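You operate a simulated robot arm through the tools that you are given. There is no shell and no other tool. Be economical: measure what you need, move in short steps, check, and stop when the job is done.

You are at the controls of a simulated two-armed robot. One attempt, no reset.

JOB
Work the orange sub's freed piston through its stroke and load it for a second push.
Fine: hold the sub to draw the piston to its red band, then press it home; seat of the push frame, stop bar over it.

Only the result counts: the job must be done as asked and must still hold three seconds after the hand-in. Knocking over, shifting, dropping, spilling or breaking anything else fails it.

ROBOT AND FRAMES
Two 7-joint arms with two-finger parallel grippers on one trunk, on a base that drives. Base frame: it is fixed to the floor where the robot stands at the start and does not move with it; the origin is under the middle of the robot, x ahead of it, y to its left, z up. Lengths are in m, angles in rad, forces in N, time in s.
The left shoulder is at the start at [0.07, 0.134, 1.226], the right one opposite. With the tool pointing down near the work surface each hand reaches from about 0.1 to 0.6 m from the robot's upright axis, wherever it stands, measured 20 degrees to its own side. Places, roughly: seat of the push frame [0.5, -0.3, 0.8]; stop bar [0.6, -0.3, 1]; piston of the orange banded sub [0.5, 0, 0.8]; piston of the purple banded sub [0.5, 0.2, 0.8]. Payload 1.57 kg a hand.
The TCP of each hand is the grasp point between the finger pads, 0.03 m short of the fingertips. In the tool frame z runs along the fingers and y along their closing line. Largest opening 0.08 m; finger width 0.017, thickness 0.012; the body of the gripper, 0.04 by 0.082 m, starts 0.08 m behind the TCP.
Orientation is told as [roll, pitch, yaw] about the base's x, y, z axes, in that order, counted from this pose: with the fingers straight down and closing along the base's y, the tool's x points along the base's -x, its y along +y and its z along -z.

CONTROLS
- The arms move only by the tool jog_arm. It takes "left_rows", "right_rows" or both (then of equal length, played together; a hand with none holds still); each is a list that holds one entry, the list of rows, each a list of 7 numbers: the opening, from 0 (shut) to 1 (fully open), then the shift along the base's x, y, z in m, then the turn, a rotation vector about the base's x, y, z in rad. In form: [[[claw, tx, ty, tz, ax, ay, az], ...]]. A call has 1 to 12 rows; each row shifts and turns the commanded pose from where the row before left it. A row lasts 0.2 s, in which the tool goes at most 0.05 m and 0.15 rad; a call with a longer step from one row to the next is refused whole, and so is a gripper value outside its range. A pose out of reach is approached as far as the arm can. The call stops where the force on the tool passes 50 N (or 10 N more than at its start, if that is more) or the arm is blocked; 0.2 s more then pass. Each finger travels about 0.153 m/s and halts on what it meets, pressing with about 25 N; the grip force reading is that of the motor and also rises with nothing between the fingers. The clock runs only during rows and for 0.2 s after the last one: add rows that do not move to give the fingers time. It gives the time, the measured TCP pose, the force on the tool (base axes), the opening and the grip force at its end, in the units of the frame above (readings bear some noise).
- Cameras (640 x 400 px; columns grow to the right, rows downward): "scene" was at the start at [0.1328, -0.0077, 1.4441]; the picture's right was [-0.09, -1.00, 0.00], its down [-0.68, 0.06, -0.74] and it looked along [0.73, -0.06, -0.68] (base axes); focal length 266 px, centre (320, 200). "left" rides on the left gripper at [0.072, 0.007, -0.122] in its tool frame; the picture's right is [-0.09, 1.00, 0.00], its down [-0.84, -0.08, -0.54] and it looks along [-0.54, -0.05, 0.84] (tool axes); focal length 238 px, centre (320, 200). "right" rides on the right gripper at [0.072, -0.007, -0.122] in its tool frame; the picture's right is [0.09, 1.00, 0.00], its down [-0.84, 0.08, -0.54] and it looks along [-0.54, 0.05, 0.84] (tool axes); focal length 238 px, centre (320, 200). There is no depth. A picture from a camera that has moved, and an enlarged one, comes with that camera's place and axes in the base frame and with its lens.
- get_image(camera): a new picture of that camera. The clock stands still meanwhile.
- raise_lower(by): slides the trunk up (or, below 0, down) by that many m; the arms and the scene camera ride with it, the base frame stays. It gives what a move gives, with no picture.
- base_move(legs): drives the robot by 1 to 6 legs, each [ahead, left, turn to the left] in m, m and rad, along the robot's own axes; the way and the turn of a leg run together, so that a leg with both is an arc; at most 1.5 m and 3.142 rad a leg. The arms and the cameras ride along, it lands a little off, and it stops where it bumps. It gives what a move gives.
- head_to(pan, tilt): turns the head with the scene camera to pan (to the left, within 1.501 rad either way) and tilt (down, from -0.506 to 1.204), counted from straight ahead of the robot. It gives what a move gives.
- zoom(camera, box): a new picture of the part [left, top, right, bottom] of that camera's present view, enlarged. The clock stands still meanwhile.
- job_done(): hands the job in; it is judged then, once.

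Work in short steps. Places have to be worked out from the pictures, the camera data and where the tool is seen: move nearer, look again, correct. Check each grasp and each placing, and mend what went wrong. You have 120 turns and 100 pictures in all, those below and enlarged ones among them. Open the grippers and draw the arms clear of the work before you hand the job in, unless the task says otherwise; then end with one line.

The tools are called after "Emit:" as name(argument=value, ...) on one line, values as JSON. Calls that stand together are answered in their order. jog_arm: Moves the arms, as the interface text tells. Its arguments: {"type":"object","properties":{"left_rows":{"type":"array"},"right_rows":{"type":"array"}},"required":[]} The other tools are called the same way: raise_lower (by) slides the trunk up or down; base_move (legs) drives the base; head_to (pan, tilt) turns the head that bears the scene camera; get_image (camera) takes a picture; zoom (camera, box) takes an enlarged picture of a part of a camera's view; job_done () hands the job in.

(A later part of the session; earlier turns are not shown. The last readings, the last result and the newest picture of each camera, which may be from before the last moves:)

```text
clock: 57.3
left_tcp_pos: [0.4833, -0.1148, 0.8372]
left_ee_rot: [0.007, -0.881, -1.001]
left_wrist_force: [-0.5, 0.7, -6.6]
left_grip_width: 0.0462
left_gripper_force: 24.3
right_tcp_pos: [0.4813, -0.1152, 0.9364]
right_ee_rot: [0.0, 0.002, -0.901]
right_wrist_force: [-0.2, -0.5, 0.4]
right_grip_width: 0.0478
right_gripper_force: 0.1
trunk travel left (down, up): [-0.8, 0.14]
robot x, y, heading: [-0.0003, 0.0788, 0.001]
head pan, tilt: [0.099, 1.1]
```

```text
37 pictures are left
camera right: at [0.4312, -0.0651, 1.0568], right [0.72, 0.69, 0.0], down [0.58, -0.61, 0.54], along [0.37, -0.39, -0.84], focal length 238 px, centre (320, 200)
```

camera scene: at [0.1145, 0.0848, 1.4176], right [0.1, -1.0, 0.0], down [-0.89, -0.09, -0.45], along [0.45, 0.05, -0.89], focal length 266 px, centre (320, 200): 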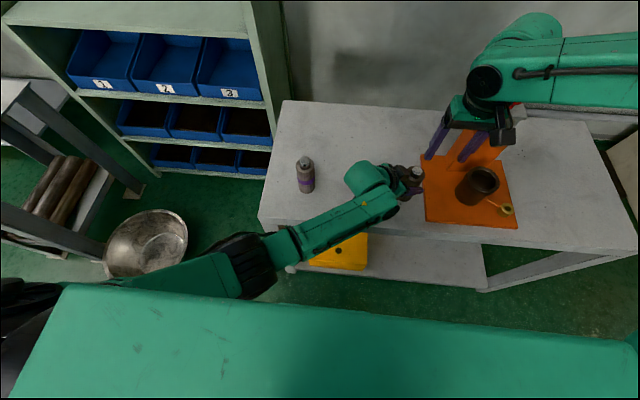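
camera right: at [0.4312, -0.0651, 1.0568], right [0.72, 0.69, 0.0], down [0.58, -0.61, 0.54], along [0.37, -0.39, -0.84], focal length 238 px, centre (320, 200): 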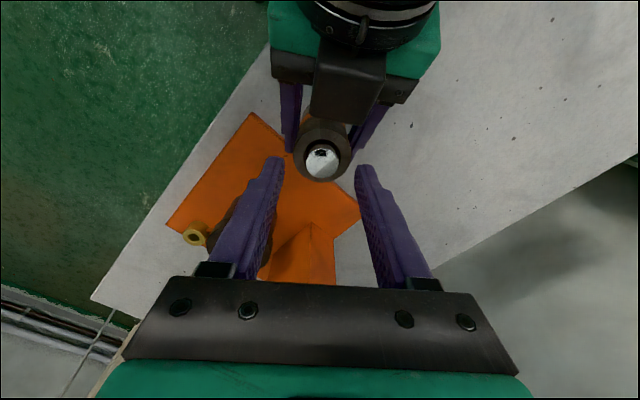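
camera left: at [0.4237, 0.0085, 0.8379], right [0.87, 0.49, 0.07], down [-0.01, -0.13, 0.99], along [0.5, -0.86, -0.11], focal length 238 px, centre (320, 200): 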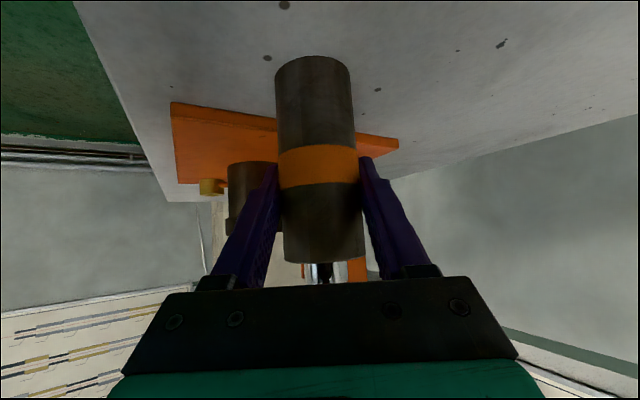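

Centred. I'll descend 28 mm so the tips sit just above the body rim, then close on the piston.

Emit:
jog_arm(right_rows=[[[0.6, 0, 0, -0.014, 0, 0, 0], [0.6, 0, 0, -0.014, 0, 0, 0], [0.6, 0, 0, 0, 0, 0, 0]]])

Emit:
get_image(camera="right")

Emit:
zoom(camera="scene", box=[370, 120, 450, 190])

```text
clock: 58.1
left_tcp_pos: [0.4839, -0.1163, 0.8392]
left_ee_rot: [0.01, -0.882, -1.0]
left_wrist_force: [0.9, -1.0, -12.3]
left_grip_width: 0.0463
left_gripper_force: 25.2
right_tcp_pos: [0.4793, -0.1159, 0.908]
right_ee_rot: [0.0, 0.0, -0.9]
right_wrist_force: [-0.6, -0.3, 4.6]
right_grip_width: 0.0475
right_gripper_force: 0.1
trunk travel left (down, up): [-0.8, 0.14]
robot x, y, heading: [-0.0005, 0.0808, 0.005]
head pan, tilt: [0.099, 1.1]
```

```text
36 pictures are left
camera right: at [0.4305, -0.0645, 1.0291], right [0.72, 0.69, 0.0], down [0.58, -0.61, 0.54], along [0.37, -0.39, -0.84], focal length 238 px, centre (320, 200)
```

right: 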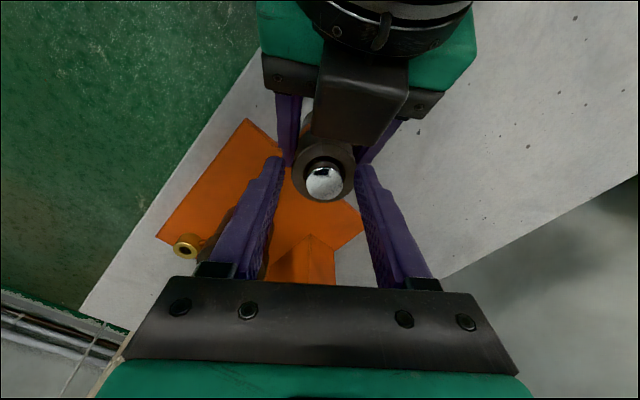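

```text
5.71 times, centred on (410, 155) of scene
camera zoom: at [0.1141, 0.0848, 1.4178], right [0.1, -1.0, 0.0], down [-0.89, -0.09, -0.45], along [0.45, 0.05, -0.89], focal length 1519 px, centre (-194, 457)
```

zoom: 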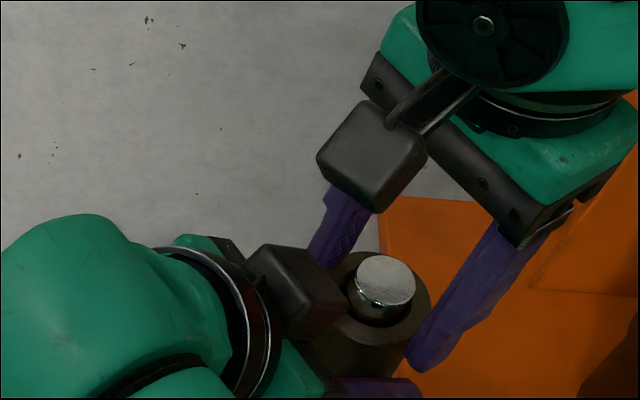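

The tips just touch the body rim (+4.6 N). I'll back off 1.5 mm, centre and close on the piston.

Emit:
jog_arm(right_rows=[[[0.6, 0.003, 0, 0.0015, 0, 0, 0], [0.6, 0, 0, 0, 0, 0, 0], [0, 0, 0, 0, 0, 0, 0], [0, 0, 0, 0, 0, 0, 0], [0, 0, 0, 0, 0, 0, 0]]])

Emit:
get_image(camera="right")

```text
clock: 59.3
left_tcp_pos: [0.4844, -0.1169, 0.8398]
left_ee_rot: [0.013, -0.887, -1.004]
left_wrist_force: [-14.7, -5.7, -7.5]
left_grip_width: 0.0463
left_gripper_force: 25.1
right_tcp_pos: [0.4836, -0.1172, 0.9095]
right_ee_rot: [0.005, 0.0, -0.902]
right_wrist_force: [15.1, 4.7, -0.3]
right_grip_width: 0.0248
right_gripper_force: 24.7
trunk travel left (down, up): [-0.8, 0.14]
robot x, y, heading: [-0.0035, 0.0788, -0.002]
head pan, tilt: [0.099, 1.1]
```

```text
34 pictures are left
camera right: at [0.434, -0.0647, 1.031], right [0.72, 0.69, 0.0], down [0.58, -0.61, 0.54], along [0.38, -0.39, -0.84], focal length 238 px, centre (320, 200)
```

right: 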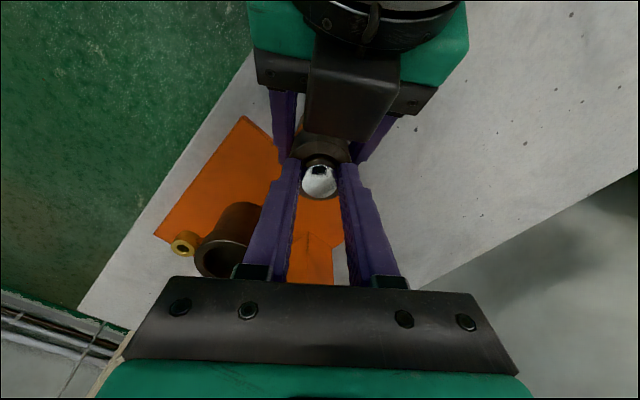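

The piston is gripped at 0.0248 wide. I'll relieve the side load and start drawing up in small steps.

Emit:
jog_arm(right_rows=[[[0, 0.003, 0.001, 0, 0, 0, 0], [0, 0, 0, 0.003, 0, 0, 0], [0, 0, 0, 0.003, 0, 0, 0], [0, 0, 0, 0, 0, 0, 0]]])

Emit:
get_image(camera="right")

```text
clock: 60.3
left_tcp_pos: [0.4849, -0.1177, 0.8405]
left_ee_rot: [0.015, -0.891, -1.003]
left_wrist_force: [-1.2, -1.4, 11.3]
left_grip_width: 0.0462
left_gripper_force: 24.9
right_tcp_pos: [0.4846, -0.1167, 0.9139]
right_ee_rot: [-0.006, 0.003, -0.902]
right_wrist_force: [1.7, 1.6, -18.8]
right_grip_width: 0.0251
right_gripper_force: 25.1
trunk travel left (down, up): [-0.8, 0.14]
robot x, y, heading: [-0.0027, 0.0788, 0.001]
head pan, tilt: [0.099, 1.1]
```

```text
33 pictures are left
camera right: at [0.4354, -0.0637, 1.0356], right [0.72, 0.69, 0.0], down [0.58, -0.61, 0.54], along [0.37, -0.39, -0.84], focal length 238 px, centre (320, 200)
```

right: 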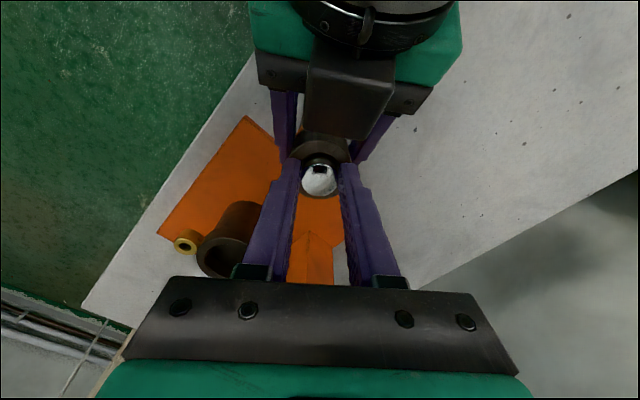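

The piston resists with about 19 N. I'll continue up and look for the red band.

Emit:
jog_arm(right_rows=[[[0, 0, 0, 0.004, 0, 0, 0], [0, 0, 0, 0.004, 0, 0, 0], [0, 0, 0, 0.004, 0, 0, 0], [0, 0, 0, 0, 0, 0, 0]]])

Emit:
zoom(camera="right", box=[260, 110, 380, 210])

Emit:
zoom(camera="scene", box=[370, 120, 450, 190])

```text
clock: 61.3
left_tcp_pos: [0.4847, -0.1162, 0.8394]
left_ee_rot: [0.012, -0.884, -1.005]
left_wrist_force: [0.2, -0.1, -7.4]
left_grip_width: 0.0458
left_gripper_force: 25.3
right_tcp_pos: [0.4876, -0.1161, 0.9277]
right_ee_rot: [0.001, -0.002, -0.902]
right_wrist_force: [-0.1, 0.1, -0.6]
right_grip_width: 0.0
right_gripper_force: 21.0
trunk travel left (down, up): [-0.8, 0.14]
robot x, y, heading: [0.0001, 0.0783, -0.0]
head pan, tilt: [0.099, 1.1]
```

```text
4.00 times, centred on (320, 160) of right
camera zoom: at [0.4371, -0.0641, 1.049], right [0.72, 0.69, 0.0], down [0.58, -0.61, 0.54], along [0.37, -0.39, -0.84], focal length 953 px, centre (320, 360)
```

zoom: 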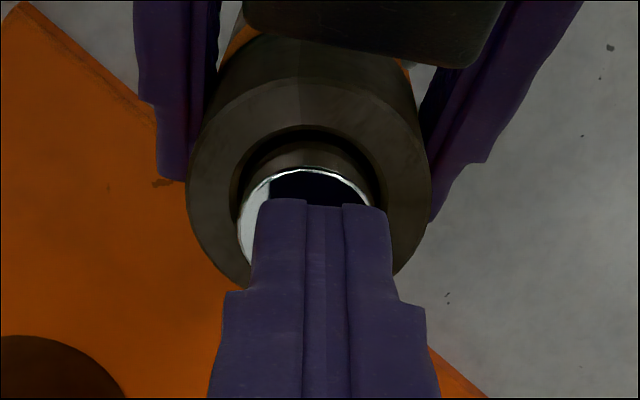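

```text
5.71 times, centred on (410, 155) of scene
camera zoom: at [0.1142, 0.0846, 1.4177], right [0.1, -1.0, 0.0], down [-0.89, -0.09, -0.45], along [0.45, 0.05, -0.89], focal length 1519 px, centre (-194, 457)
```

zoom: 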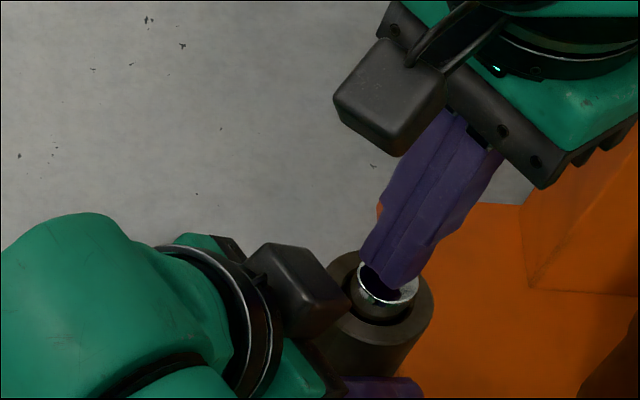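

The fingers slipped off the piston top. I'll open, lift a bit, and check whether the piston moved.

Emit:
jog_arm(right_rows=[[[0.6, 0, 0, 0.01, 0, 0, 0], [0.6, 0, 0, 0, 0, 0, 0], [0.6, 0, 0, 0, 0, 0, 0]]])

Emit:
zoom(camera="right", box=[260, 90, 380, 190])

Emit:
zoom(camera="scene", box=[390, 145, 440, 185])

```text
clock: 62.1
left_tcp_pos: [0.485, -0.1176, 0.8388]
left_ee_rot: [0.011, -0.884, -1.005]
left_wrist_force: [1.2, 0.6, -9.0]
left_grip_width: 0.0465
left_gripper_force: 24.9
right_tcp_pos: [0.4857, -0.1156, 0.9381]
right_ee_rot: [0.001, 0.002, -0.9]
right_wrist_force: [0.2, 0.5, -0.4]
right_grip_width: 0.048
right_gripper_force: 0.1
trunk travel left (down, up): [-0.8, 0.14]
robot x, y, heading: [0.001, 0.0772, 0.002]
head pan, tilt: [0.099, 1.1]
```

```text
4.00 times, centred on (320, 140) of right
camera zoom: at [0.4367, -0.064, 1.0587], right [0.72, 0.69, 0.0], down [0.58, -0.61, 0.54], along [0.37, -0.39, -0.84], focal length 953 px, centre (320, 440)
```

zoom: 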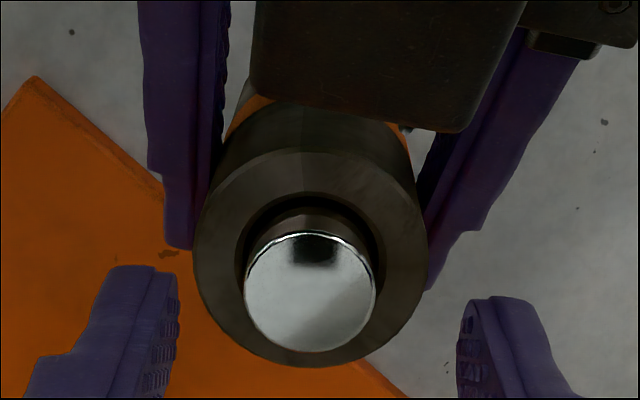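

```text
10.00 times, centred on (415, 165) of scene
camera zoom: at [0.1144, 0.0847, 1.4177], right [0.1, -1.0, 0.0], down [-0.89, -0.09, -0.45], along [0.45, 0.05, -0.89], focal length 2658 px, centre (-630, 550)
```

zoom: 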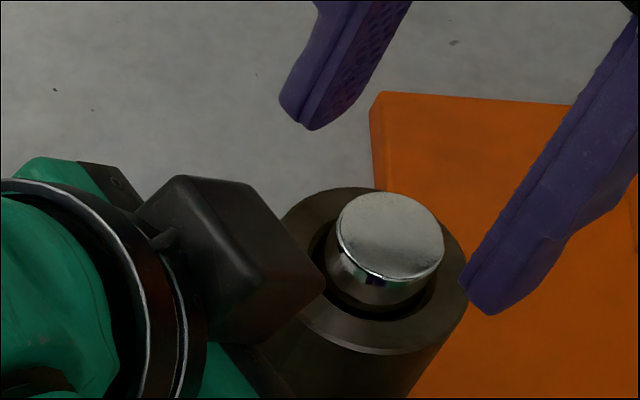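

The piston seems unmoved, still about 16 mm proud. I'll regrip with the tips right at the rim and pull much more slowly.

Emit:
jog_arm(right_rows=[[[0.6, -0.001, -0.0005, -0.015, 0, 0, 0], [0.6, 0, 0, -0.012, 0, 0, 0], [0.6, 0, 0, -0.0025, 0, 0, 0], [0.6, 0, 0, 0, 0, 0, 0], [0, 0, 0, 0, 0, 0, 0], [0, 0, 0, 0, 0, 0, 0], [0, 0, 0, 0, 0, 0, 0]]])

Emit:
jog_arm(right_rows=[[[0, 0, 0, 0.0005, 0, 0, 0], [0, 0, 0, 0.0005, 0, 0, 0], [0, 0, 0, 0.0005, 0, 0, 0], [0, 0, 0, 0.0005, 0, 0, 0]]])

Emit:
jog_arm(right_rows=[[[0, 0, 0, 0.0005, 0, 0, 0], [0, 0, 0, 0.0005, 0, 0, 0], [0, 0, 0, 0.0005, 0, 0, 0], [0, 0, 0, 0.0005, 0, 0, 0]]])

```text
clock: 63.7
left_tcp_pos: [0.4839, -0.1155, 0.8391]
left_ee_rot: [0.009, -0.883, -1.002]
left_wrist_force: [1.0, 0.8, -10.8]
left_grip_width: 0.0464
left_gripper_force: 24.5
right_tcp_pos: [0.485, -0.1173, 0.9081]
right_ee_rot: [0.001, 0.003, -0.9]
right_wrist_force: [-1.5, -0.7, 3.5]
right_grip_width: 0.0248
right_gripper_force: 25.4
trunk travel left (down, up): [-0.8, 0.14]
robot x, y, heading: [0.0029, 0.0825, -0.004]
head pan, tilt: [0.099, 1.1]
```

```text
clock: 64.7
left_tcp_pos: [0.4852, -0.1155, 0.8389]
left_ee_rot: [0.013, -0.886, -1.005]
left_wrist_force: [-6.1, 8.0, 5.0]
left_grip_width: 0.0463
left_gripper_force: 24.9
right_tcp_pos: [0.4848, -0.1168, 0.9081]
right_ee_rot: [-0.003, 0.0, -0.901]
right_wrist_force: [5.6, -8.3, -4.4]
right_grip_width: 0.0244
right_gripper_force: 25.2
trunk travel left (down, up): [-0.8, 0.14]
robot x, y, heading: [0.0015, 0.079, -0.0]
head pan, tilt: [0.099, 1.1]
```

```text
clock: 65.7
left_tcp_pos: [0.4847, -0.1155, 0.8382]
left_ee_rot: [0.011, -0.888, -1.0]
left_wrist_force: [-3.1, 9.1, 8.2]
left_grip_width: 0.0461
left_gripper_force: 25.2
right_tcp_pos: [0.4848, -0.1174, 0.9108]
right_ee_rot: [-0.002, -0.001, -0.901]
right_wrist_force: [2.6, -8.2, -7.2]
right_grip_width: 0.0251
right_gripper_force: 25.3
trunk travel left (down, up): [-0.8, 0.14]
robot x, y, heading: [-0.005, 0.0798, -0.003]
head pan, tilt: [0.099, 1.1]
```

The load is building gradually. I'll relieve the sideways force and keep pulling slowly.

Emit:
jog_arm(right_rows=[[[0, 0.0005, -0.001, 0.0005, 0, 0, 0], [0, 0, 0, 0.0007, 0, 0, 0], [0, 0, 0, 0.0007, 0, 0, 0], [0, 0, 0, 0.0007, 0, 0, 0], [0, 0, 0, 0.0007, 0, 0, 0]]])

Emit:
jog_arm(right_rows=[[[0, 0, 0, 0.0007, 0, 0, 0], [0, 0, 0, 0.0007, 0, 0, 0], [0, 0, 0, 0.0007, 0, 0, 0], [0, 0, 0, 0.0007, 0, 0, 0], [0, 0, 0, 0, 0, 0, 0], [0, 0, 0, 0, 0, 0, 0]]])

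Emit:
zoom(camera="right", box=[260, 110, 380, 210])

```text
clock: 66.9
left_tcp_pos: [0.4858, -0.1157, 0.84]
left_ee_rot: [0.014, -0.886, -1.005]
left_wrist_force: [5.2, -5.1, 9.2]
left_grip_width: 0.0461
left_gripper_force: 25.1
right_tcp_pos: [0.4858, -0.1174, 0.9144]
right_ee_rot: [-0.001, 0.001, -0.9]
right_wrist_force: [-6.1, 6.2, -16.9]
right_grip_width: 0.0249
right_gripper_force: 24.8
trunk travel left (down, up): [-0.8, 0.14]
robot x, y, heading: [0.0001, 0.0762, -0.002]
head pan, tilt: [0.099, 1.1]
```

```text
clock: 68.3
left_tcp_pos: [0.4867, -0.116, 0.8381]
left_ee_rot: [0.014, -0.887, -1.003]
left_wrist_force: [0.6, 0.1, 7.5]
left_grip_width: 0.046
left_gripper_force: 25.1
right_tcp_pos: [0.4859, -0.1183, 0.9169]
right_ee_rot: [0.0, 0.002, -0.902]
right_wrist_force: [0.5, -0.2, -15.7]
right_grip_width: 0.0246
right_gripper_force: 24.8
trunk travel left (down, up): [-0.8, 0.14]
robot x, y, heading: [-0.0024, 0.0813, 0.0]
head pan, tilt: [0.099, 1.1]
```

```text
4.00 times, centred on (320, 160) of right
camera zoom: at [0.4365, -0.0658, 1.0395], right [0.72, 0.69, 0.0], down [0.58, -0.61, 0.54], along [0.37, -0.39, -0.84], focal length 953 px, centre (320, 360)
```

zoom: 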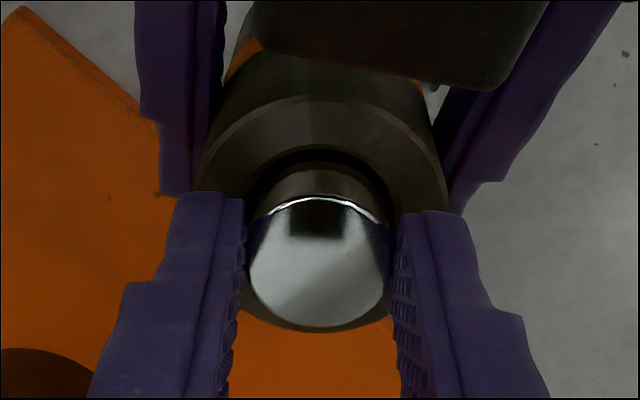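

The piston is being drawn: it's about 5 mm prouder, with some finger slip. I'll regrip at the rim and continue slowly.

Emit:
jog_arm(right_rows=[[[0.55, 0, 0, 0, 0, 0, 0], [0.55, 0, 0.001, -0.004, 0, 0, 0], [0.55, 0, 0, -0.0045, 0, 0, 0], [0.55, 0, 0, 0, 0, 0, 0], [0, 0, 0, 0, 0, 0, 0], [0, 0, 0, 0, 0, 0, 0], [0, 0, 0, 0, 0, 0, 0]]])

Emit:
jog_arm(right_rows=[[[0, 0, 0, 0.0005, 0, 0, 0], [0, 0, 0, 0.0005, 0, 0, 0], [0, 0, 0, 0.0005, 0, 0, 0], [0, 0, 0, 0.0005, 0, 0, 0], [0, 0, 0, 0.0005, 0, 0, 0], [0, 0, 0, 0.0005, 0, 0, 0], [0, 0, 0, 0.0005, 0, 0, 0], [0, 0, 0, 0.0005, 0, 0, 0], [0, 0, 0, 0.0005, 0, 0, 0], [0, 0, 0, 0.0005, 0, 0, 0], [0, 0, 0, 0.0005, 0, 0, 0], [0, 0, 0, 0.0005, 0, 0, 0]]])

Emit:
zoom(camera="right", box=[260, 110, 380, 210])

```text
clock: 69.9
left_tcp_pos: [0.4848, -0.1153, 0.8383]
left_ee_rot: [0.012, -0.883, -1.002]
left_wrist_force: [5.3, 2.6, -7.8]
left_grip_width: 0.0465
left_gripper_force: 24.4
right_tcp_pos: [0.4854, -0.1179, 0.9084]
right_ee_rot: [0.0, 0.001, -0.901]
right_wrist_force: [-5.9, -1.2, 0.0]
right_grip_width: 0.0251
right_gripper_force: 24.7
trunk travel left (down, up): [-0.8, 0.14]
robot x, y, heading: [-0.0003, 0.0806, -0.004]
head pan, tilt: [0.099, 1.1]
```

```text
clock: 72.5
left_tcp_pos: [0.4844, -0.116, 0.8401]
left_ee_rot: [0.015, -0.889, -1.004]
left_wrist_force: [7.2, 4.0, 9.2]
left_grip_width: 0.0464
left_gripper_force: 25.1
right_tcp_pos: [0.4852, -0.1174, 0.9135]
right_ee_rot: [-0.001, 0.004, -0.901]
right_wrist_force: [-8.2, -4.2, -10.0]
right_grip_width: 0.0252
right_gripper_force: 25.4
trunk travel left (down, up): [-0.8, 0.14]
robot x, y, heading: [0.0028, 0.0804, -0.006]
head pan, tilt: [0.099, 1.1]
```

```text
4.00 times, centred on (320, 160) of right
camera zoom: at [0.4357, -0.0643, 1.0364], right [0.72, 0.69, 0.0], down [0.58, -0.61, 0.54], along [0.37, -0.39, -0.84], focal length 953 px, centre (320, 360)
```

zoom: 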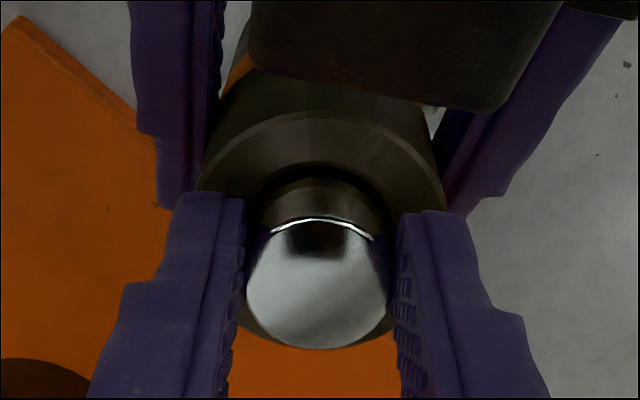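

No slip this time and the piston keeps rising. I'll continue the slow draw.

Emit:
jog_arm(right_rows=[[[0, -0.0005, 0, 0.0006, 0, 0, 0], [0, 0, 0, 0.0006, 0, 0, 0], [0, 0, 0, 0.0006, 0, 0, 0], [0, 0, 0, 0.0006, 0, 0, 0], [0, 0, 0, 0.0006, 0, 0, 0], [0, 0, 0, 0.0006, 0, 0, 0], [0, 0, 0, 0.0006, 0, 0, 0], [0, 0, 0, 0.0006, 0, 0, 0], [0, 0, 0, 0.0006, 0, 0, 0], [0, 0, 0, 0.0006, 0, 0, 0], [0, 0, 0, 0.0006, 0, 0, 0], [0, 0, 0, 0.0006, 0, 0, 0]]])

Emit:
zoom(camera="right", box=[260, 110, 380, 210])

```text
clock: 75.1
left_tcp_pos: [0.4853, -0.1169, 0.841]
left_ee_rot: [0.013, -0.888, -1.005]
left_wrist_force: [-1.7, 1.7, 10.3]
left_grip_width: 0.0464
left_gripper_force: 24.7
right_tcp_pos: [0.4856, -0.1167, 0.9196]
right_ee_rot: [0.0, 0.001, -0.903]
right_wrist_force: [0.6, -0.9, -11.3]
right_grip_width: 0.0247
right_gripper_force: 25.2
trunk travel left (down, up): [-0.8, 0.14]
robot x, y, heading: [0.0001, 0.0785, 0.002]
head pan, tilt: [0.099, 1.1]
```

```text
4.00 times, centred on (320, 160) of right
camera zoom: at [0.435, -0.0646, 1.0439], right [0.72, 0.69, 0.0], down [0.58, -0.61, 0.54], along [0.37, -0.39, -0.84], focal length 953 px, centre (320, 360)
```

zoom: 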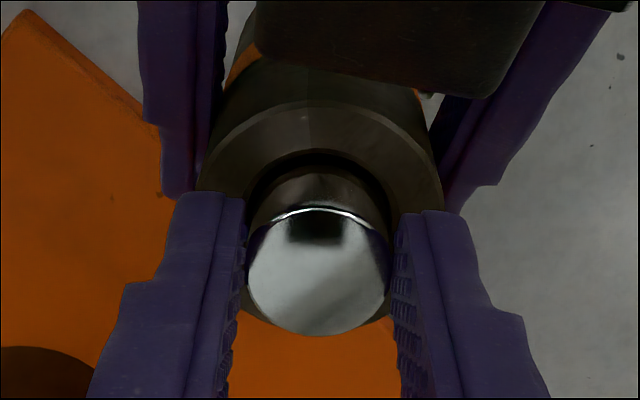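

It slipped in the last stretch; slow pulling seems to creep. I'll regrip at the rim and pull more briskly for a short stroke.

Emit:
jog_arm(right_rows=[[[0.55, 0, 0, 0, 0, 0, 0], [0.55, 0, 0, -0.005, 0, 0, 0], [0.55, 0, 0, -0.006, 0, 0, 0], [0.55, 0, 0, 0, 0, 0, 0], [0, 0, 0, 0, 0, 0, 0], [0, 0, 0, 0, 0, 0, 0], [0, 0, 0, 0.0025, 0, 0, 0], [0, 0, 0, 0.0025, 0, 0, 0], [0, 0, 0, 0.0025, 0, 0, 0]]])

Emit:
zoom(camera="right", box=[260, 110, 380, 210])

```text
clock: 77.1
left_tcp_pos: [0.4849, -0.1175, 0.841]
left_ee_rot: [0.015, -0.889, -1.005]
left_wrist_force: [-0.7, -0.7, 11.6]
left_grip_width: 0.0464
left_gripper_force: 24.6
right_tcp_pos: [0.4834, -0.1162, 0.9178]
right_ee_rot: [-0.001, 0.005, -0.899]
right_wrist_force: [1.1, -0.3, -18.9]
right_grip_width: 0.0251
right_gripper_force: 24.5
trunk travel left (down, up): [-0.8, 0.14]
robot x, y, heading: [-0.0006, 0.0811, -0.002]
head pan, tilt: [0.099, 1.1]
```

```text
4.00 times, centred on (320, 160) of right
camera zoom: at [0.4346, -0.064, 1.0395], right [0.72, 0.69, 0.0], down [0.58, -0.61, 0.54], along [0.37, -0.39, -0.84], focal length 953 px, centre (320, 360)
```

zoom: 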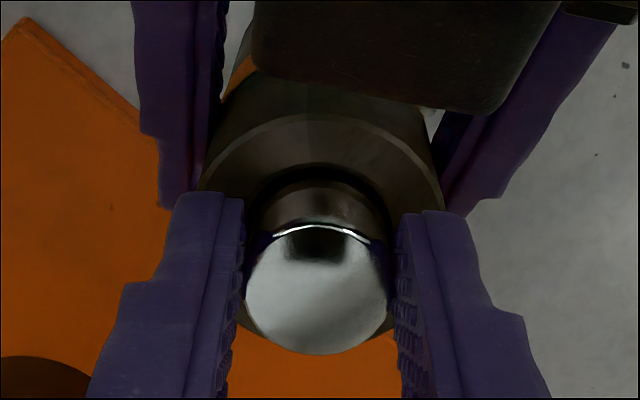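

The brisk pull works, about 3 mm more. I'll repeat with a longer stroke.

Emit:
jog_arm(right_rows=[[[0.55, 0, 0, 0, 0, 0, 0], [0.55, 0, 0, -0.005, 0, 0, 0], [0.55, 0, 0, -0.004, 0, 0, 0], [0.55, 0, 0, 0, 0, 0, 0], [0, 0, 0, 0, 0, 0, 0], [0, 0, 0, 0, 0, 0, 0], [0, 0, 0, 0.003, 0, 0, 0], [0, 0, 0, 0.003, 0, 0, 0], [0, 0, 0, 0.003, 0, 0, 0], [0, 0, 0, 0.003, 0, 0, 0]]])

Emit:
zoom(camera="right", box=[260, 110, 380, 210])

```text
clock: 79.3
left_tcp_pos: [0.4849, -0.1167, 0.8387]
left_ee_rot: [0.014, -0.888, -1.007]
left_wrist_force: [-1.4, -2.4, 10.8]
left_grip_width: 0.0464
left_gripper_force: 25.5
right_tcp_pos: [0.4844, -0.1168, 0.9202]
right_ee_rot: [-0.001, 0.003, -0.9]
right_wrist_force: [1.9, 2.1, -19.5]
right_grip_width: 0.0247
right_gripper_force: 25.0
trunk travel left (down, up): [-0.8, 0.14]
robot x, y, heading: [0.0017, 0.0803, -0.004]
head pan, tilt: [0.099, 1.1]
```

```text
4.00 times, centred on (320, 160) of right
camera zoom: at [0.4347, -0.0644, 1.0428], right [0.72, 0.69, 0.0], down [0.58, -0.61, 0.54], along [0.37, -0.39, -0.84], focal length 953 px, centre (320, 360)
```

zoom: 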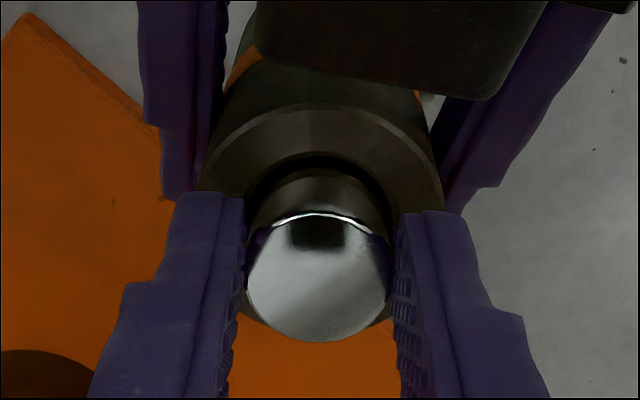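

Part of the motion is slip in both grips, but brisk strokes do draw the piston. I'll do two quick regrip-and-pull strokes in one call.

Emit:
jog_arm(right_rows=[[[0.45, 0, 0, 0, 0, 0, 0], [0.45, 0, 0, -0.012, 0, 0, 0], [0, 0, 0, 0, 0, 0, 0], [0, 0, 0, 0, 0, 0, 0], [0, 0, 0, 0.005, 0, 0, 0], [0, 0, 0, 0.005, 0, 0, 0], [0.45, 0, 0, 0, 0, 0, 0], [0.45, 0, 0, -0.01, 0, 0, 0], [0, 0, 0, 0, 0, 0, 0], [0, 0, 0, 0, 0, 0, 0], [0, 0, 0, 0.005, 0, 0, 0], [0, 0, 0, 0.005, 0, 0, 0]]])

Emit:
zoom(camera="right", box=[260, 110, 380, 210])

```text
clock: 81.9
left_tcp_pos: [0.4848, -0.1165, 0.8409]
left_ee_rot: [0.013, -0.889, -1.005]
left_wrist_force: [-0.3, -0.5, 11.5]
left_grip_width: 0.0462
left_gripper_force: 25.4
right_tcp_pos: [0.4826, -0.1159, 0.919]
right_ee_rot: [-0.003, 0.004, -0.902]
right_wrist_force: [0.9, 0.4, -19.0]
right_grip_width: 0.0252
right_gripper_force: 25.0
trunk travel left (down, up): [-0.8, 0.14]
robot x, y, heading: [0.0014, 0.0808, 0.001]
head pan, tilt: [0.099, 1.1]
```

```text
4.00 times, centred on (320, 160) of right
camera zoom: at [0.4347, -0.0648, 1.0407], right [0.72, 0.69, 0.0], down [0.58, -0.61, 0.54], along [0.37, -0.39, -0.84], focal length 953 px, centre (320, 360)
```

zoom: 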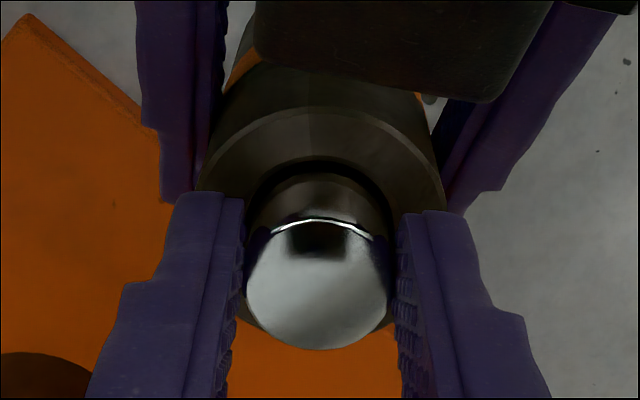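

Force saturates near 19 N, which is the grip's slip limit, and progress seems tied to time under tension. I'll regrip at the rim and pull very slowly, watching the force.

Emit:
jog_arm(right_rows=[[[0.45, 0, 0, 0, 0, 0, 0], [0.45, 0, 0, -0.009, 0, 0, 0], [0.45, 0.001, -0.0005, 0, 0, 0, 0], [0, 0, 0, 0, 0, 0, 0], [0, 0, 0, 0, 0, 0, 0], [0, 0, 0, 0.001, 0, 0, 0], [0, 0, 0, 0.001, 0, 0, 0], [0, 0, 0, 0.0003, 0, 0, 0], [0, 0, 0, 0.0003, 0, 0, 0], [0, 0, 0, 0.0003, 0, 0, 0], [0, 0, 0, 0.0003, 0, 0, 0]]])

Emit:
jog_arm(right_rows=[[[0, 0, 0, 0.0003, 0, 0, 0], [0, 0, 0, 0.0003, 0, 0, 0], [0, 0, 0, 0.0003, 0, 0, 0], [0, 0, 0, 0.0003, 0, 0, 0], [0, 0, 0, 0.0003, 0, 0, 0], [0, 0, 0, 0.0003, 0, 0, 0], [0, 0, 0, 0.0003, 0, 0, 0], [0, 0, 0, 0.0003, 0, 0, 0], [0, 0, 0, 0.0003, 0, 0, 0], [0, 0, 0, 0.0003, 0, 0, 0], [0, 0, 0, 0.0003, 0, 0, 0], [0, 0, 0, 0.0003, 0, 0, 0]]])

Emit:
zoom(camera="right", box=[260, 110, 380, 210])

```text
clock: 84.3
left_tcp_pos: [0.485, -0.1155, 0.8389]
left_ee_rot: [0.013, -0.887, -1.004]
left_wrist_force: [1.4, 8.3, 10.5]
left_grip_width: 0.0464
left_gripper_force: 25.4
right_tcp_pos: [0.4854, -0.1182, 0.9125]
right_ee_rot: [-0.002, 0.001, -0.899]
right_wrist_force: [-0.8, -8.4, -17.4]
right_grip_width: 0.0247
right_gripper_force: 24.6
trunk travel left (down, up): [-0.8, 0.14]
robot x, y, heading: [-0.0009, 0.0797, -0.005]
head pan, tilt: [0.099, 1.1]
```

```text
clock: 86.9
left_tcp_pos: [0.4845, -0.1171, 0.8416]
left_ee_rot: [0.015, -0.888, -1.003]
left_wrist_force: [4.4, 8.3, 9.8]
left_grip_width: 0.0466
left_gripper_force: 24.8
right_tcp_pos: [0.485, -0.1175, 0.9167]
right_ee_rot: [-0.001, 0.002, -0.901]
right_wrist_force: [-4.9, -8.5, -17.7]
right_grip_width: 0.0249
right_gripper_force: 24.7
trunk travel left (down, up): [-0.8, 0.14]
robot x, y, heading: [-0.0004, 0.0796, -0.001]
head pan, tilt: [0.099, 1.1]
```

```text
4.00 times, centred on (320, 160) of right
camera zoom: at [0.4364, -0.0649, 1.0389], right [0.72, 0.69, 0.0], down [0.58, -0.61, 0.54], along [0.37, -0.39, -0.84], focal length 953 px, centre (320, 360)
```

zoom: 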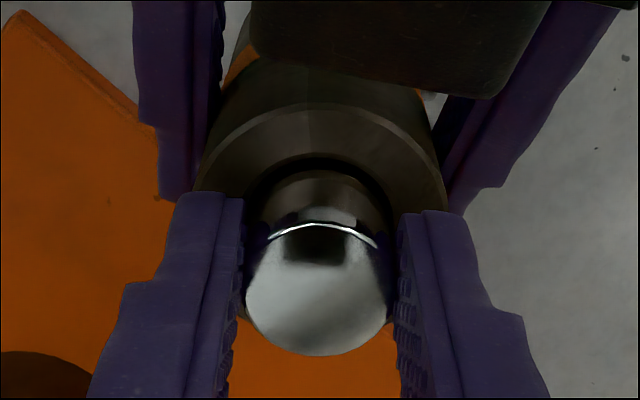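

Slow tension works: about 3 mm gained at a steady 17.5 N. I'll continue the same way.

Emit:
jog_arm(right_rows=[[[0, 0, -0.0005, 0.0003, 0, 0, 0], [0, 0, -0.0003, 0.0003, 0, 0, 0], [0, 0, 0, 0.0003, 0, 0, 0], [0, 0, 0, 0.0003, 0, 0, 0], [0, 0, 0, 0.0003, 0, 0, 0], [0, 0, 0, 0.0003, 0, 0, 0], [0, 0, 0, 0.0003, 0, 0, 0], [0, 0, 0, 0.0003, 0, 0, 0], [0, 0, 0, 0.0003, 0, 0, 0], [0, 0, 0, 0.0003, 0, 0, 0], [0, 0, 0, 0.0003, 0, 0, 0], [0, 0, 0, 0.0003, 0, 0, 0]]])

Emit:
jog_arm(right_rows=[[[0, 0, 0, 0.0003, 0, 0, 0], [0, 0, 0, 0.0003, 0, 0, 0], [0, 0, 0, 0.0003, 0, 0, 0], [0, 0, 0, 0.0003, 0, 0, 0], [0, 0, 0, 0.0003, 0, 0, 0], [0, 0, 0, 0.0003, 0, 0, 0], [0, 0, 0, 0.0003, 0, 0, 0], [0, 0, 0, 0.0003, 0, 0, 0], [0, 0, 0, 0.0003, 0, 0, 0], [0, 0, 0, 0.0003, 0, 0, 0], [0, 0, 0, 0.0003, 0, 0, 0], [0, 0, 0, 0.0003, 0, 0, 0]]])

Emit:
zoom(camera="right", box=[260, 110, 380, 210])

```text
clock: 89.5
left_tcp_pos: [0.4864, -0.1167, 0.8404]
left_ee_rot: [0.016, -0.887, -1.009]
left_wrist_force: [5.4, -1.3, 10.0]
left_grip_width: 0.0462
left_gripper_force: 25.0
right_tcp_pos: [0.4862, -0.117, 0.9219]
right_ee_rot: [-0.002, 0.002, -0.9]
right_wrist_force: [-6.7, 1.5, -17.7]
right_grip_width: 0.0249
right_gripper_force: 24.9
trunk travel left (down, up): [-0.8, 0.14]
robot x, y, heading: [-0.0014, 0.0803, -0.001]
head pan, tilt: [0.099, 1.1]
```

```text
clock: 92.1
left_tcp_pos: [0.4855, -0.1168, 0.8402]
left_ee_rot: [0.015, -0.887, -1.005]
left_wrist_force: [0.9, 1.9, 7.1]
left_grip_width: 0.0463
left_gripper_force: 24.7
right_tcp_pos: [0.4865, -0.1182, 0.9237]
right_ee_rot: [-0.001, 0.001, -0.901]
right_wrist_force: [-1.4, -2.1, -16.1]
right_grip_width: 0.0247
right_gripper_force: 24.9
trunk travel left (down, up): [-0.8, 0.14]
robot x, y, heading: [-0.0022, 0.0763, 0.003]
head pan, tilt: [0.099, 1.1]
```

```text
4.00 times, centred on (320, 160) of right
camera zoom: at [0.4367, -0.0654, 1.046], right [0.72, 0.69, 0.0], down [0.58, -0.61, 0.54], along [0.37, -0.39, -0.84], focal length 953 px, centre (320, 360)
```

zoom: 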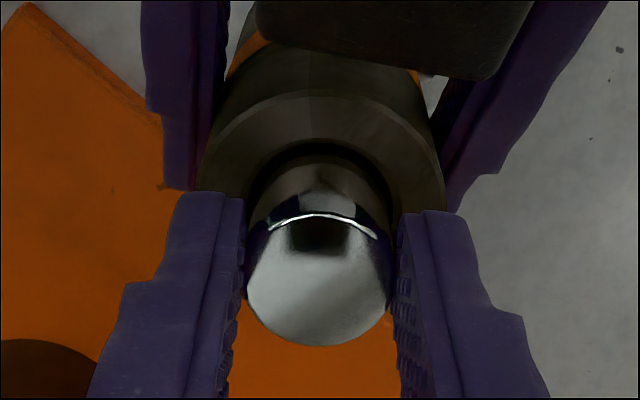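

Good, now about 32 mm proud with solid overlap left. Still no red, so I'll continue.

Emit:
jog_arm(right_rows=[[[0, 0, 0, 0.0003, 0, 0, 0], [0, 0, 0, 0.0003, 0, 0, 0], [0, 0, 0, 0.0003, 0, 0, 0], [0, 0, 0, 0.0003, 0, 0, 0], [0, 0, 0, 0.0003, 0, 0, 0], [0, 0, 0, 0.0003, 0, 0, 0], [0, 0, 0, 0.0003, 0, 0, 0], [0, 0, 0, 0.0003, 0, 0, 0], [0, 0, 0, 0.0003, 0, 0, 0], [0, 0, 0, 0.0003, 0, 0, 0], [0, 0, 0, 0.0003, 0, 0, 0], [0, 0, 0, 0.0003, 0, 0, 0]]])

Emit:
zoom(camera="scene", box=[375, 120, 455, 190])

```text
clock: 94.7
left_tcp_pos: [0.4853, -0.1174, 0.8402]
left_ee_rot: [0.016, -0.888, -1.005]
left_wrist_force: [2.5, -0.3, 9.6]
left_grip_width: 0.0465
left_gripper_force: 24.7
right_tcp_pos: [0.4858, -0.1179, 0.9287]
right_ee_rot: [-0.001, 0.001, -0.901]
right_wrist_force: [-2.6, 0.0, -19.3]
right_grip_width: 0.0249
right_gripper_force: 24.9
trunk travel left (down, up): [-0.8, 0.14]
robot x, y, heading: [0.0027, 0.0827, 0.0]
head pan, tilt: [0.099, 1.1]
```

```text
5.71 times, centred on (415, 155) of scene
camera zoom: at [0.1143, 0.0847, 1.4177], right [0.1, -1.0, 0.0], down [-0.89, -0.09, -0.45], along [0.45, 0.05, -0.89], focal length 1519 px, centre (-223, 457)
```

zoom: 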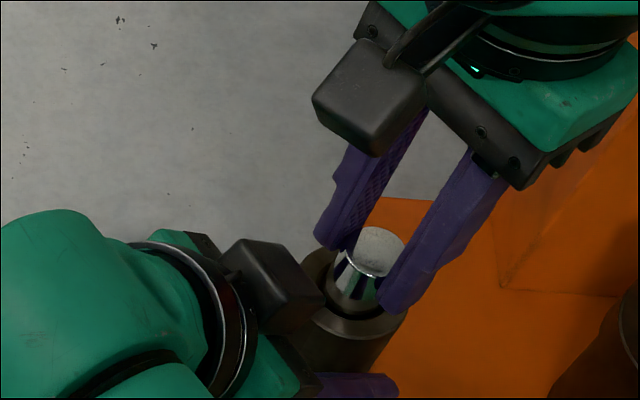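

Still no red visible. I'll draw further.

Emit:
jog_arm(right_rows=[[[0, 0, 0, 0.0003, 0, 0, 0], [0, 0, 0, 0.0003, 0, 0, 0], [0, 0, 0, 0.0003, 0, 0, 0], [0, 0, 0, 0.0003, 0, 0, 0], [0, 0, 0, 0.0003, 0, 0, 0], [0, 0, 0, 0.0003, 0, 0, 0], [0, 0, 0, 0.0003, 0, 0, 0], [0, 0, 0, 0.0003, 0, 0, 0], [0, 0, 0, 0.0003, 0, 0, 0], [0, 0, 0, 0.0003, 0, 0, 0], [0, 0, 0, 0.0003, 0, 0, 0], [0, 0, 0, 0.0003, 0, 0, 0]]])

Emit:
zoom(camera="right", box=[260, 90, 380, 190])

```text
clock: 97.3
left_tcp_pos: [0.486, -0.1163, 0.8402]
left_ee_rot: [0.016, -0.888, -1.007]
left_wrist_force: [-0.9, 4.5, 9.3]
left_grip_width: 0.0463
left_gripper_force: 25.4
right_tcp_pos: [0.4856, -0.1179, 0.9312]
right_ee_rot: [0.0, 0.0, -0.9]
right_wrist_force: [1.6, -4.7, -17.4]
right_grip_width: 0.0251
right_gripper_force: 24.7
trunk travel left (down, up): [-0.8, 0.14]
robot x, y, heading: [-0.0035, 0.0791, -0.002]
head pan, tilt: [0.099, 1.1]
```

```text
4.00 times, centred on (320, 140) of right
camera zoom: at [0.4363, -0.0657, 1.0535], right [0.72, 0.69, 0.0], down [0.58, -0.61, 0.54], along [0.37, -0.39, -0.84], focal length 953 px, centre (320, 440)
```

zoom: 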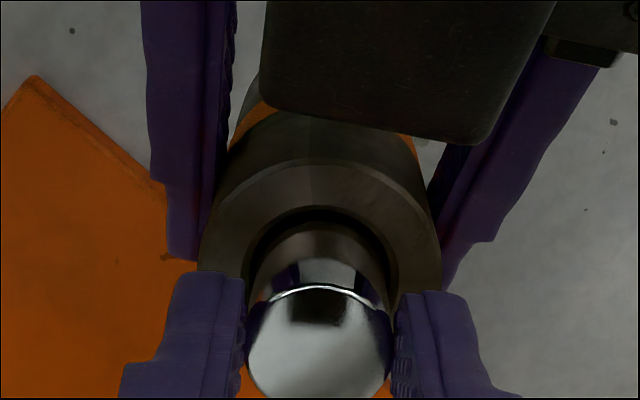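

About 35 mm proud. I'll regrip lower and keep drawing.

Emit:
jog_arm(right_rows=[[[0.45, 0, 0, 0, 0, 0, 0], [0.45, 0, 0, -0.01, 0, 0, 0], [0.45, 0, 0, -0.008, 0, 0, 0], [0, 0, 0, 0, 0, 0, 0], [0, 0, 0, 0, 0, 0, 0], [0, 0, 0, 0.0015, 0, 0, 0], [0, 0, 0, 0.001, 0, 0, 0], [0, 0, 0, 0.0003, 0, 0, 0], [0, 0, 0, 0.0003, 0, 0, 0], [0, 0, 0, 0.0003, 0, 0, 0], [0, 0, 0, 0.0003, 0, 0, 0], [0, 0, 0, 0.0003, 0, 0, 0]]])

Emit:
jog_arm(right_rows=[[[0, 0, 0, 0.0003, 0, 0, 0], [0, 0, 0, 0.0003, 0, 0, 0], [0, 0, 0, 0.0003, 0, 0, 0], [0, 0, 0, 0.0003, 0, 0, 0], [0, 0, 0, 0.0003, 0, 0, 0], [0, 0, 0, 0.0003, 0, 0, 0], [0, 0, 0, 0.0003, 0, 0, 0], [0, 0, 0, 0.0003, 0, 0, 0], [0, 0, 0, 0.0003, 0, 0, 0], [0, 0, 0, 0.0003, 0, 0, 0], [0, 0, 0, 0.0003, 0, 0, 0], [0, 0, 0, 0.0003, 0, 0, 0]]])

Emit:
jog_arm(right_rows=[[[0, 0, 0, 0.0003, 0, 0, 0], [0, 0, 0, 0.0003, 0, 0, 0], [0, 0, 0, 0.0003, 0, 0, 0], [0, 0, 0, 0.0003, 0, 0, 0], [0, 0, 0, 0.0003, 0, 0, 0], [0, 0, 0, 0.0003, 0, 0, 0], [0, 0, 0, 0.0003, 0, 0, 0], [0, 0, 0, 0.0003, 0, 0, 0], [0, 0, 0, 0.0003, 0, 0, 0], [0, 0, 0, 0.0003, 0, 0, 0], [0, 0, 0, 0.0003, 0, 0, 0], [0, 0, 0, 0.0003, 0, 0, 0]]])

Emit:
zoom(camera="right", box=[260, 100, 380, 200])

```text
clock: 99.9
left_tcp_pos: [0.4856, -0.1173, 0.8401]
left_ee_rot: [0.013, -0.889, -1.005]
left_wrist_force: [2.4, -1.4, 11.5]
left_grip_width: 0.0465
left_gripper_force: 25.3
right_tcp_pos: [0.4851, -0.1181, 0.9174]
right_ee_rot: [-0.002, 0.003, -0.9]
right_wrist_force: [-1.9, 0.9, -10.1]
right_grip_width: 0.0249
right_gripper_force: 24.8
trunk travel left (down, up): [-0.8, 0.14]
robot x, y, heading: [0.0012, 0.0788, 0.001]
head pan, tilt: [0.099, 1.1]
```

```text
clock: 102.5
left_tcp_pos: [0.4857, -0.1158, 0.8409]
left_ee_rot: [0.015, -0.888, -1.005]
left_wrist_force: [-2.9, -0.6, 10.6]
left_grip_width: 0.0461
left_gripper_force: 25.0
right_tcp_pos: [0.4863, -0.1182, 0.9218]
right_ee_rot: [0.001, 0.001, -0.901]
right_wrist_force: [2.3, 0.7, -10.7]
right_grip_width: 0.0247
right_gripper_force: 24.8
trunk travel left (down, up): [-0.8, 0.14]
robot x, y, heading: [-0.0001, 0.0831, 0.002]
head pan, tilt: [0.099, 1.1]
```

```text
clock: 105.1
left_tcp_pos: [0.486, -0.1173, 0.841]
left_ee_rot: [0.016, -0.89, -1.006]
left_wrist_force: [-3.0, 0.7, 10.6]
left_grip_width: 0.0461
left_gripper_force: 25.3
right_tcp_pos: [0.4864, -0.1176, 0.9261]
right_ee_rot: [0.0, 0.002, -0.901]
right_wrist_force: [2.8, -0.4, -10.3]
right_grip_width: 0.0248
right_gripper_force: 25.1
trunk travel left (down, up): [-0.8, 0.14]
robot x, y, heading: [0.0053, 0.0798, 0.0]
head pan, tilt: [0.099, 1.1]
```

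```text
4.00 times, centred on (320, 150) of right
camera zoom: at [0.436, -0.066, 1.0468], right [0.72, 0.69, 0.0], down [0.58, -0.61, 0.54], along [0.37, -0.39, -0.84], focal length 953 px, centre (320, 400)
```

zoom: 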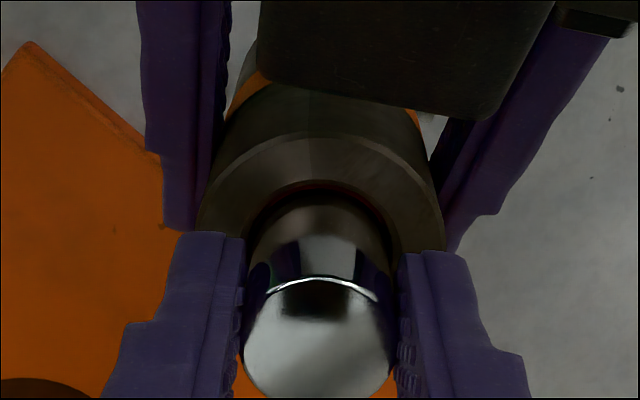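

A faint red edge now shows at the bore. I'll pull a little more and look closely.

Emit:
jog_arm(right_rows=[[[0, 0, 0, 0.0003, 0, 0, 0], [0, 0, 0, 0.0003, 0, 0, 0], [0, 0, 0, 0.0003, 0, 0, 0], [0, 0, 0, 0.0003, 0, 0, 0], [0, 0, 0, 0.0003, 0, 0, 0], [0, 0, 0, 0.0003, 0, 0, 0], [0, 0, 0, 0.0003, 0, 0, 0], [0, 0, 0, 0.0003, 0, 0, 0], [0, 0, 0, 0.0003, 0, 0, 0], [0, 0, 0, 0.0003, 0, 0, 0]]])

Emit:
zoom(camera="right", box=[290, 120, 350, 170])

```text
clock: 107.3
left_tcp_pos: [0.4859, -0.1174, 0.8402]
left_ee_rot: [0.014, -0.889, -1.005]
left_wrist_force: [2.4, -0.3, 9.6]
left_grip_width: 0.0464
left_gripper_force: 25.4
right_tcp_pos: [0.4869, -0.1187, 0.9278]
right_ee_rot: [-0.001, 0.001, -0.9]
right_wrist_force: [-2.3, 0.4, -9.0]
right_grip_width: 0.0249
right_gripper_force: 25.3
trunk travel left (down, up): [-0.8, 0.14]
robot x, y, heading: [-0.0015, 0.0772, -0.001]
head pan, tilt: [0.099, 1.1]
```

```text
8.00 times, centred on (320, 145) of right
camera zoom: at [0.4365, -0.0656, 1.0493], right [0.72, 0.69, 0.0], down [0.58, -0.61, 0.54], along [0.37, -0.39, -0.84], focal length 1907 px, centre (320, 640)
```

zoom: 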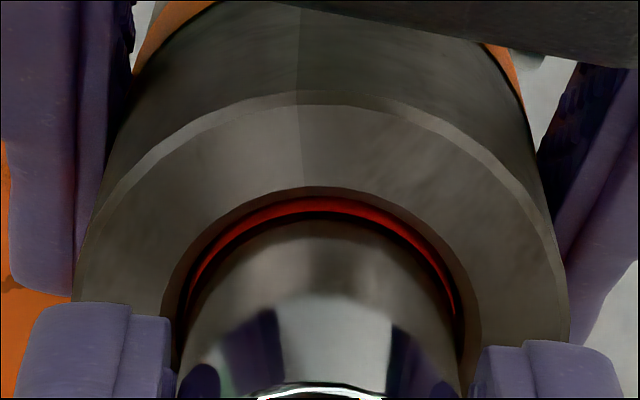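

The red band is just emerging at the bore mouth. I'll draw a few more millimetres so it clears the rim.

Emit:
jog_arm(right_rows=[[[0, 0, 0, 0.0003, 0, 0, 0], [0, 0, 0, 0.0003, 0, 0, 0], [0, 0, 0, 0.0003, 0, 0, 0], [0, 0, 0, 0.0003, 0, 0, 0], [0, 0, 0, 0.0003, 0, 0, 0], [0, 0, 0, 0.0003, 0, 0, 0], [0, 0, 0, 0.0003, 0, 0, 0], [0, 0, 0, 0.0003, 0, 0, 0], [0, 0, 0, 0.0003, 0, 0, 0], [0, 0, 0, 0.0003, 0, 0, 0], [0, 0, 0, 0.0003, 0, 0, 0], [0, 0, 0, 0.0003, 0, 0, 0]]])

Emit:
zoom(camera="right", box=[290, 110, 350, 160])

```text
clock: 109.9
left_tcp_pos: [0.4859, -0.117, 0.8409]
left_ee_rot: [0.016, -0.891, -1.009]
left_wrist_force: [0.2, 3.0, 10.5]
left_grip_width: 0.0459
left_gripper_force: 25.3
right_tcp_pos: [0.4865, -0.1183, 0.9313]
right_ee_rot: [-0.001, 0.001, -0.902]
right_wrist_force: [-0.5, -2.5, -18.7]
right_grip_width: 0.0248
right_gripper_force: 25.3
trunk travel left (down, up): [-0.8, 0.14]
robot x, y, heading: [-0.0017, 0.0817, 0.005]
head pan, tilt: [0.099, 1.1]
```

```text
8.00 times, centred on (320, 135) of right
camera zoom: at [0.4365, -0.0659, 1.0534], right [0.72, 0.69, 0.0], down [0.58, -0.61, 0.54], along [0.37, -0.39, -0.84], focal length 1907 px, centre (320, 720)
```

zoom: 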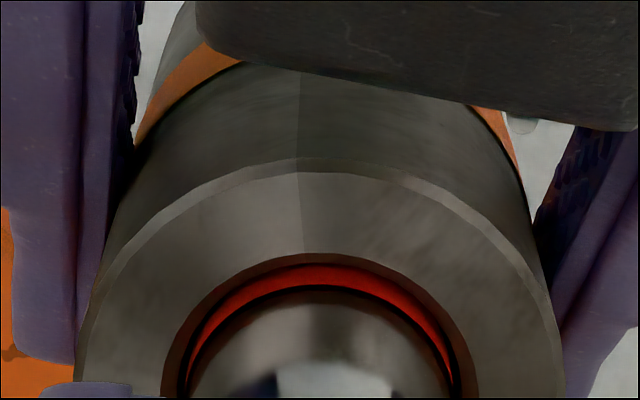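

The band is growing in view. I'll pull a little more to be sure; the rise in force may mean the stroke's end.

Emit:
jog_arm(right_rows=[[[0, 0, 0, 0.0003, 0, 0, 0], [0, 0, 0, 0.0003, 0, 0, 0], [0, 0, 0, 0.0003, 0, 0, 0], [0, 0, 0, 0.0003, 0, 0, 0], [0, 0, 0, 0.0003, 0, 0, 0], [0, 0, 0, 0.0003, 0, 0, 0], [0, 0, 0, 0.0003, 0, 0, 0], [0, 0, 0, 0.0003, 0, 0, 0], [0, 0, 0, 0.0003, 0, 0, 0], [0, 0, 0, 0.0003, 0, 0, 0], [0, 0, 0, 0.0003, 0, 0, 0], [0, 0, 0, 0.0003, 0, 0, 0]]])

Emit:
zoom(camera="right", box=[280, 100, 364, 170])

```text
clock: 112.5
left_tcp_pos: [0.4856, -0.117, 0.8408]
left_ee_rot: [0.014, -0.888, -1.007]
left_wrist_force: [0.5, -1.9, 9.9]
left_grip_width: 0.0462
left_gripper_force: 25.2
right_tcp_pos: [0.4855, -0.1181, 0.9341]
right_ee_rot: [0.0, 0.002, -0.899]
right_wrist_force: [0.2, 1.9, -17.9]
right_grip_width: 0.0248
right_gripper_force: 25.0
trunk travel left (down, up): [-0.8, 0.14]
robot x, y, heading: [0.0021, 0.0792, -0.005]
head pan, tilt: [0.099, 1.1]
```

```text
5.71 times, centred on (322, 135) of right
camera zoom: at [0.4363, -0.0661, 1.0566], right [0.72, 0.69, 0.0], down [0.58, -0.61, 0.54], along [0.37, -0.39, -0.84], focal length 1362 px, centre (309, 571)
```

zoom: 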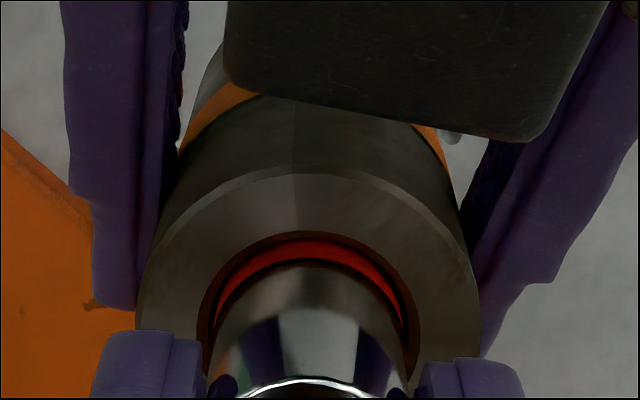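

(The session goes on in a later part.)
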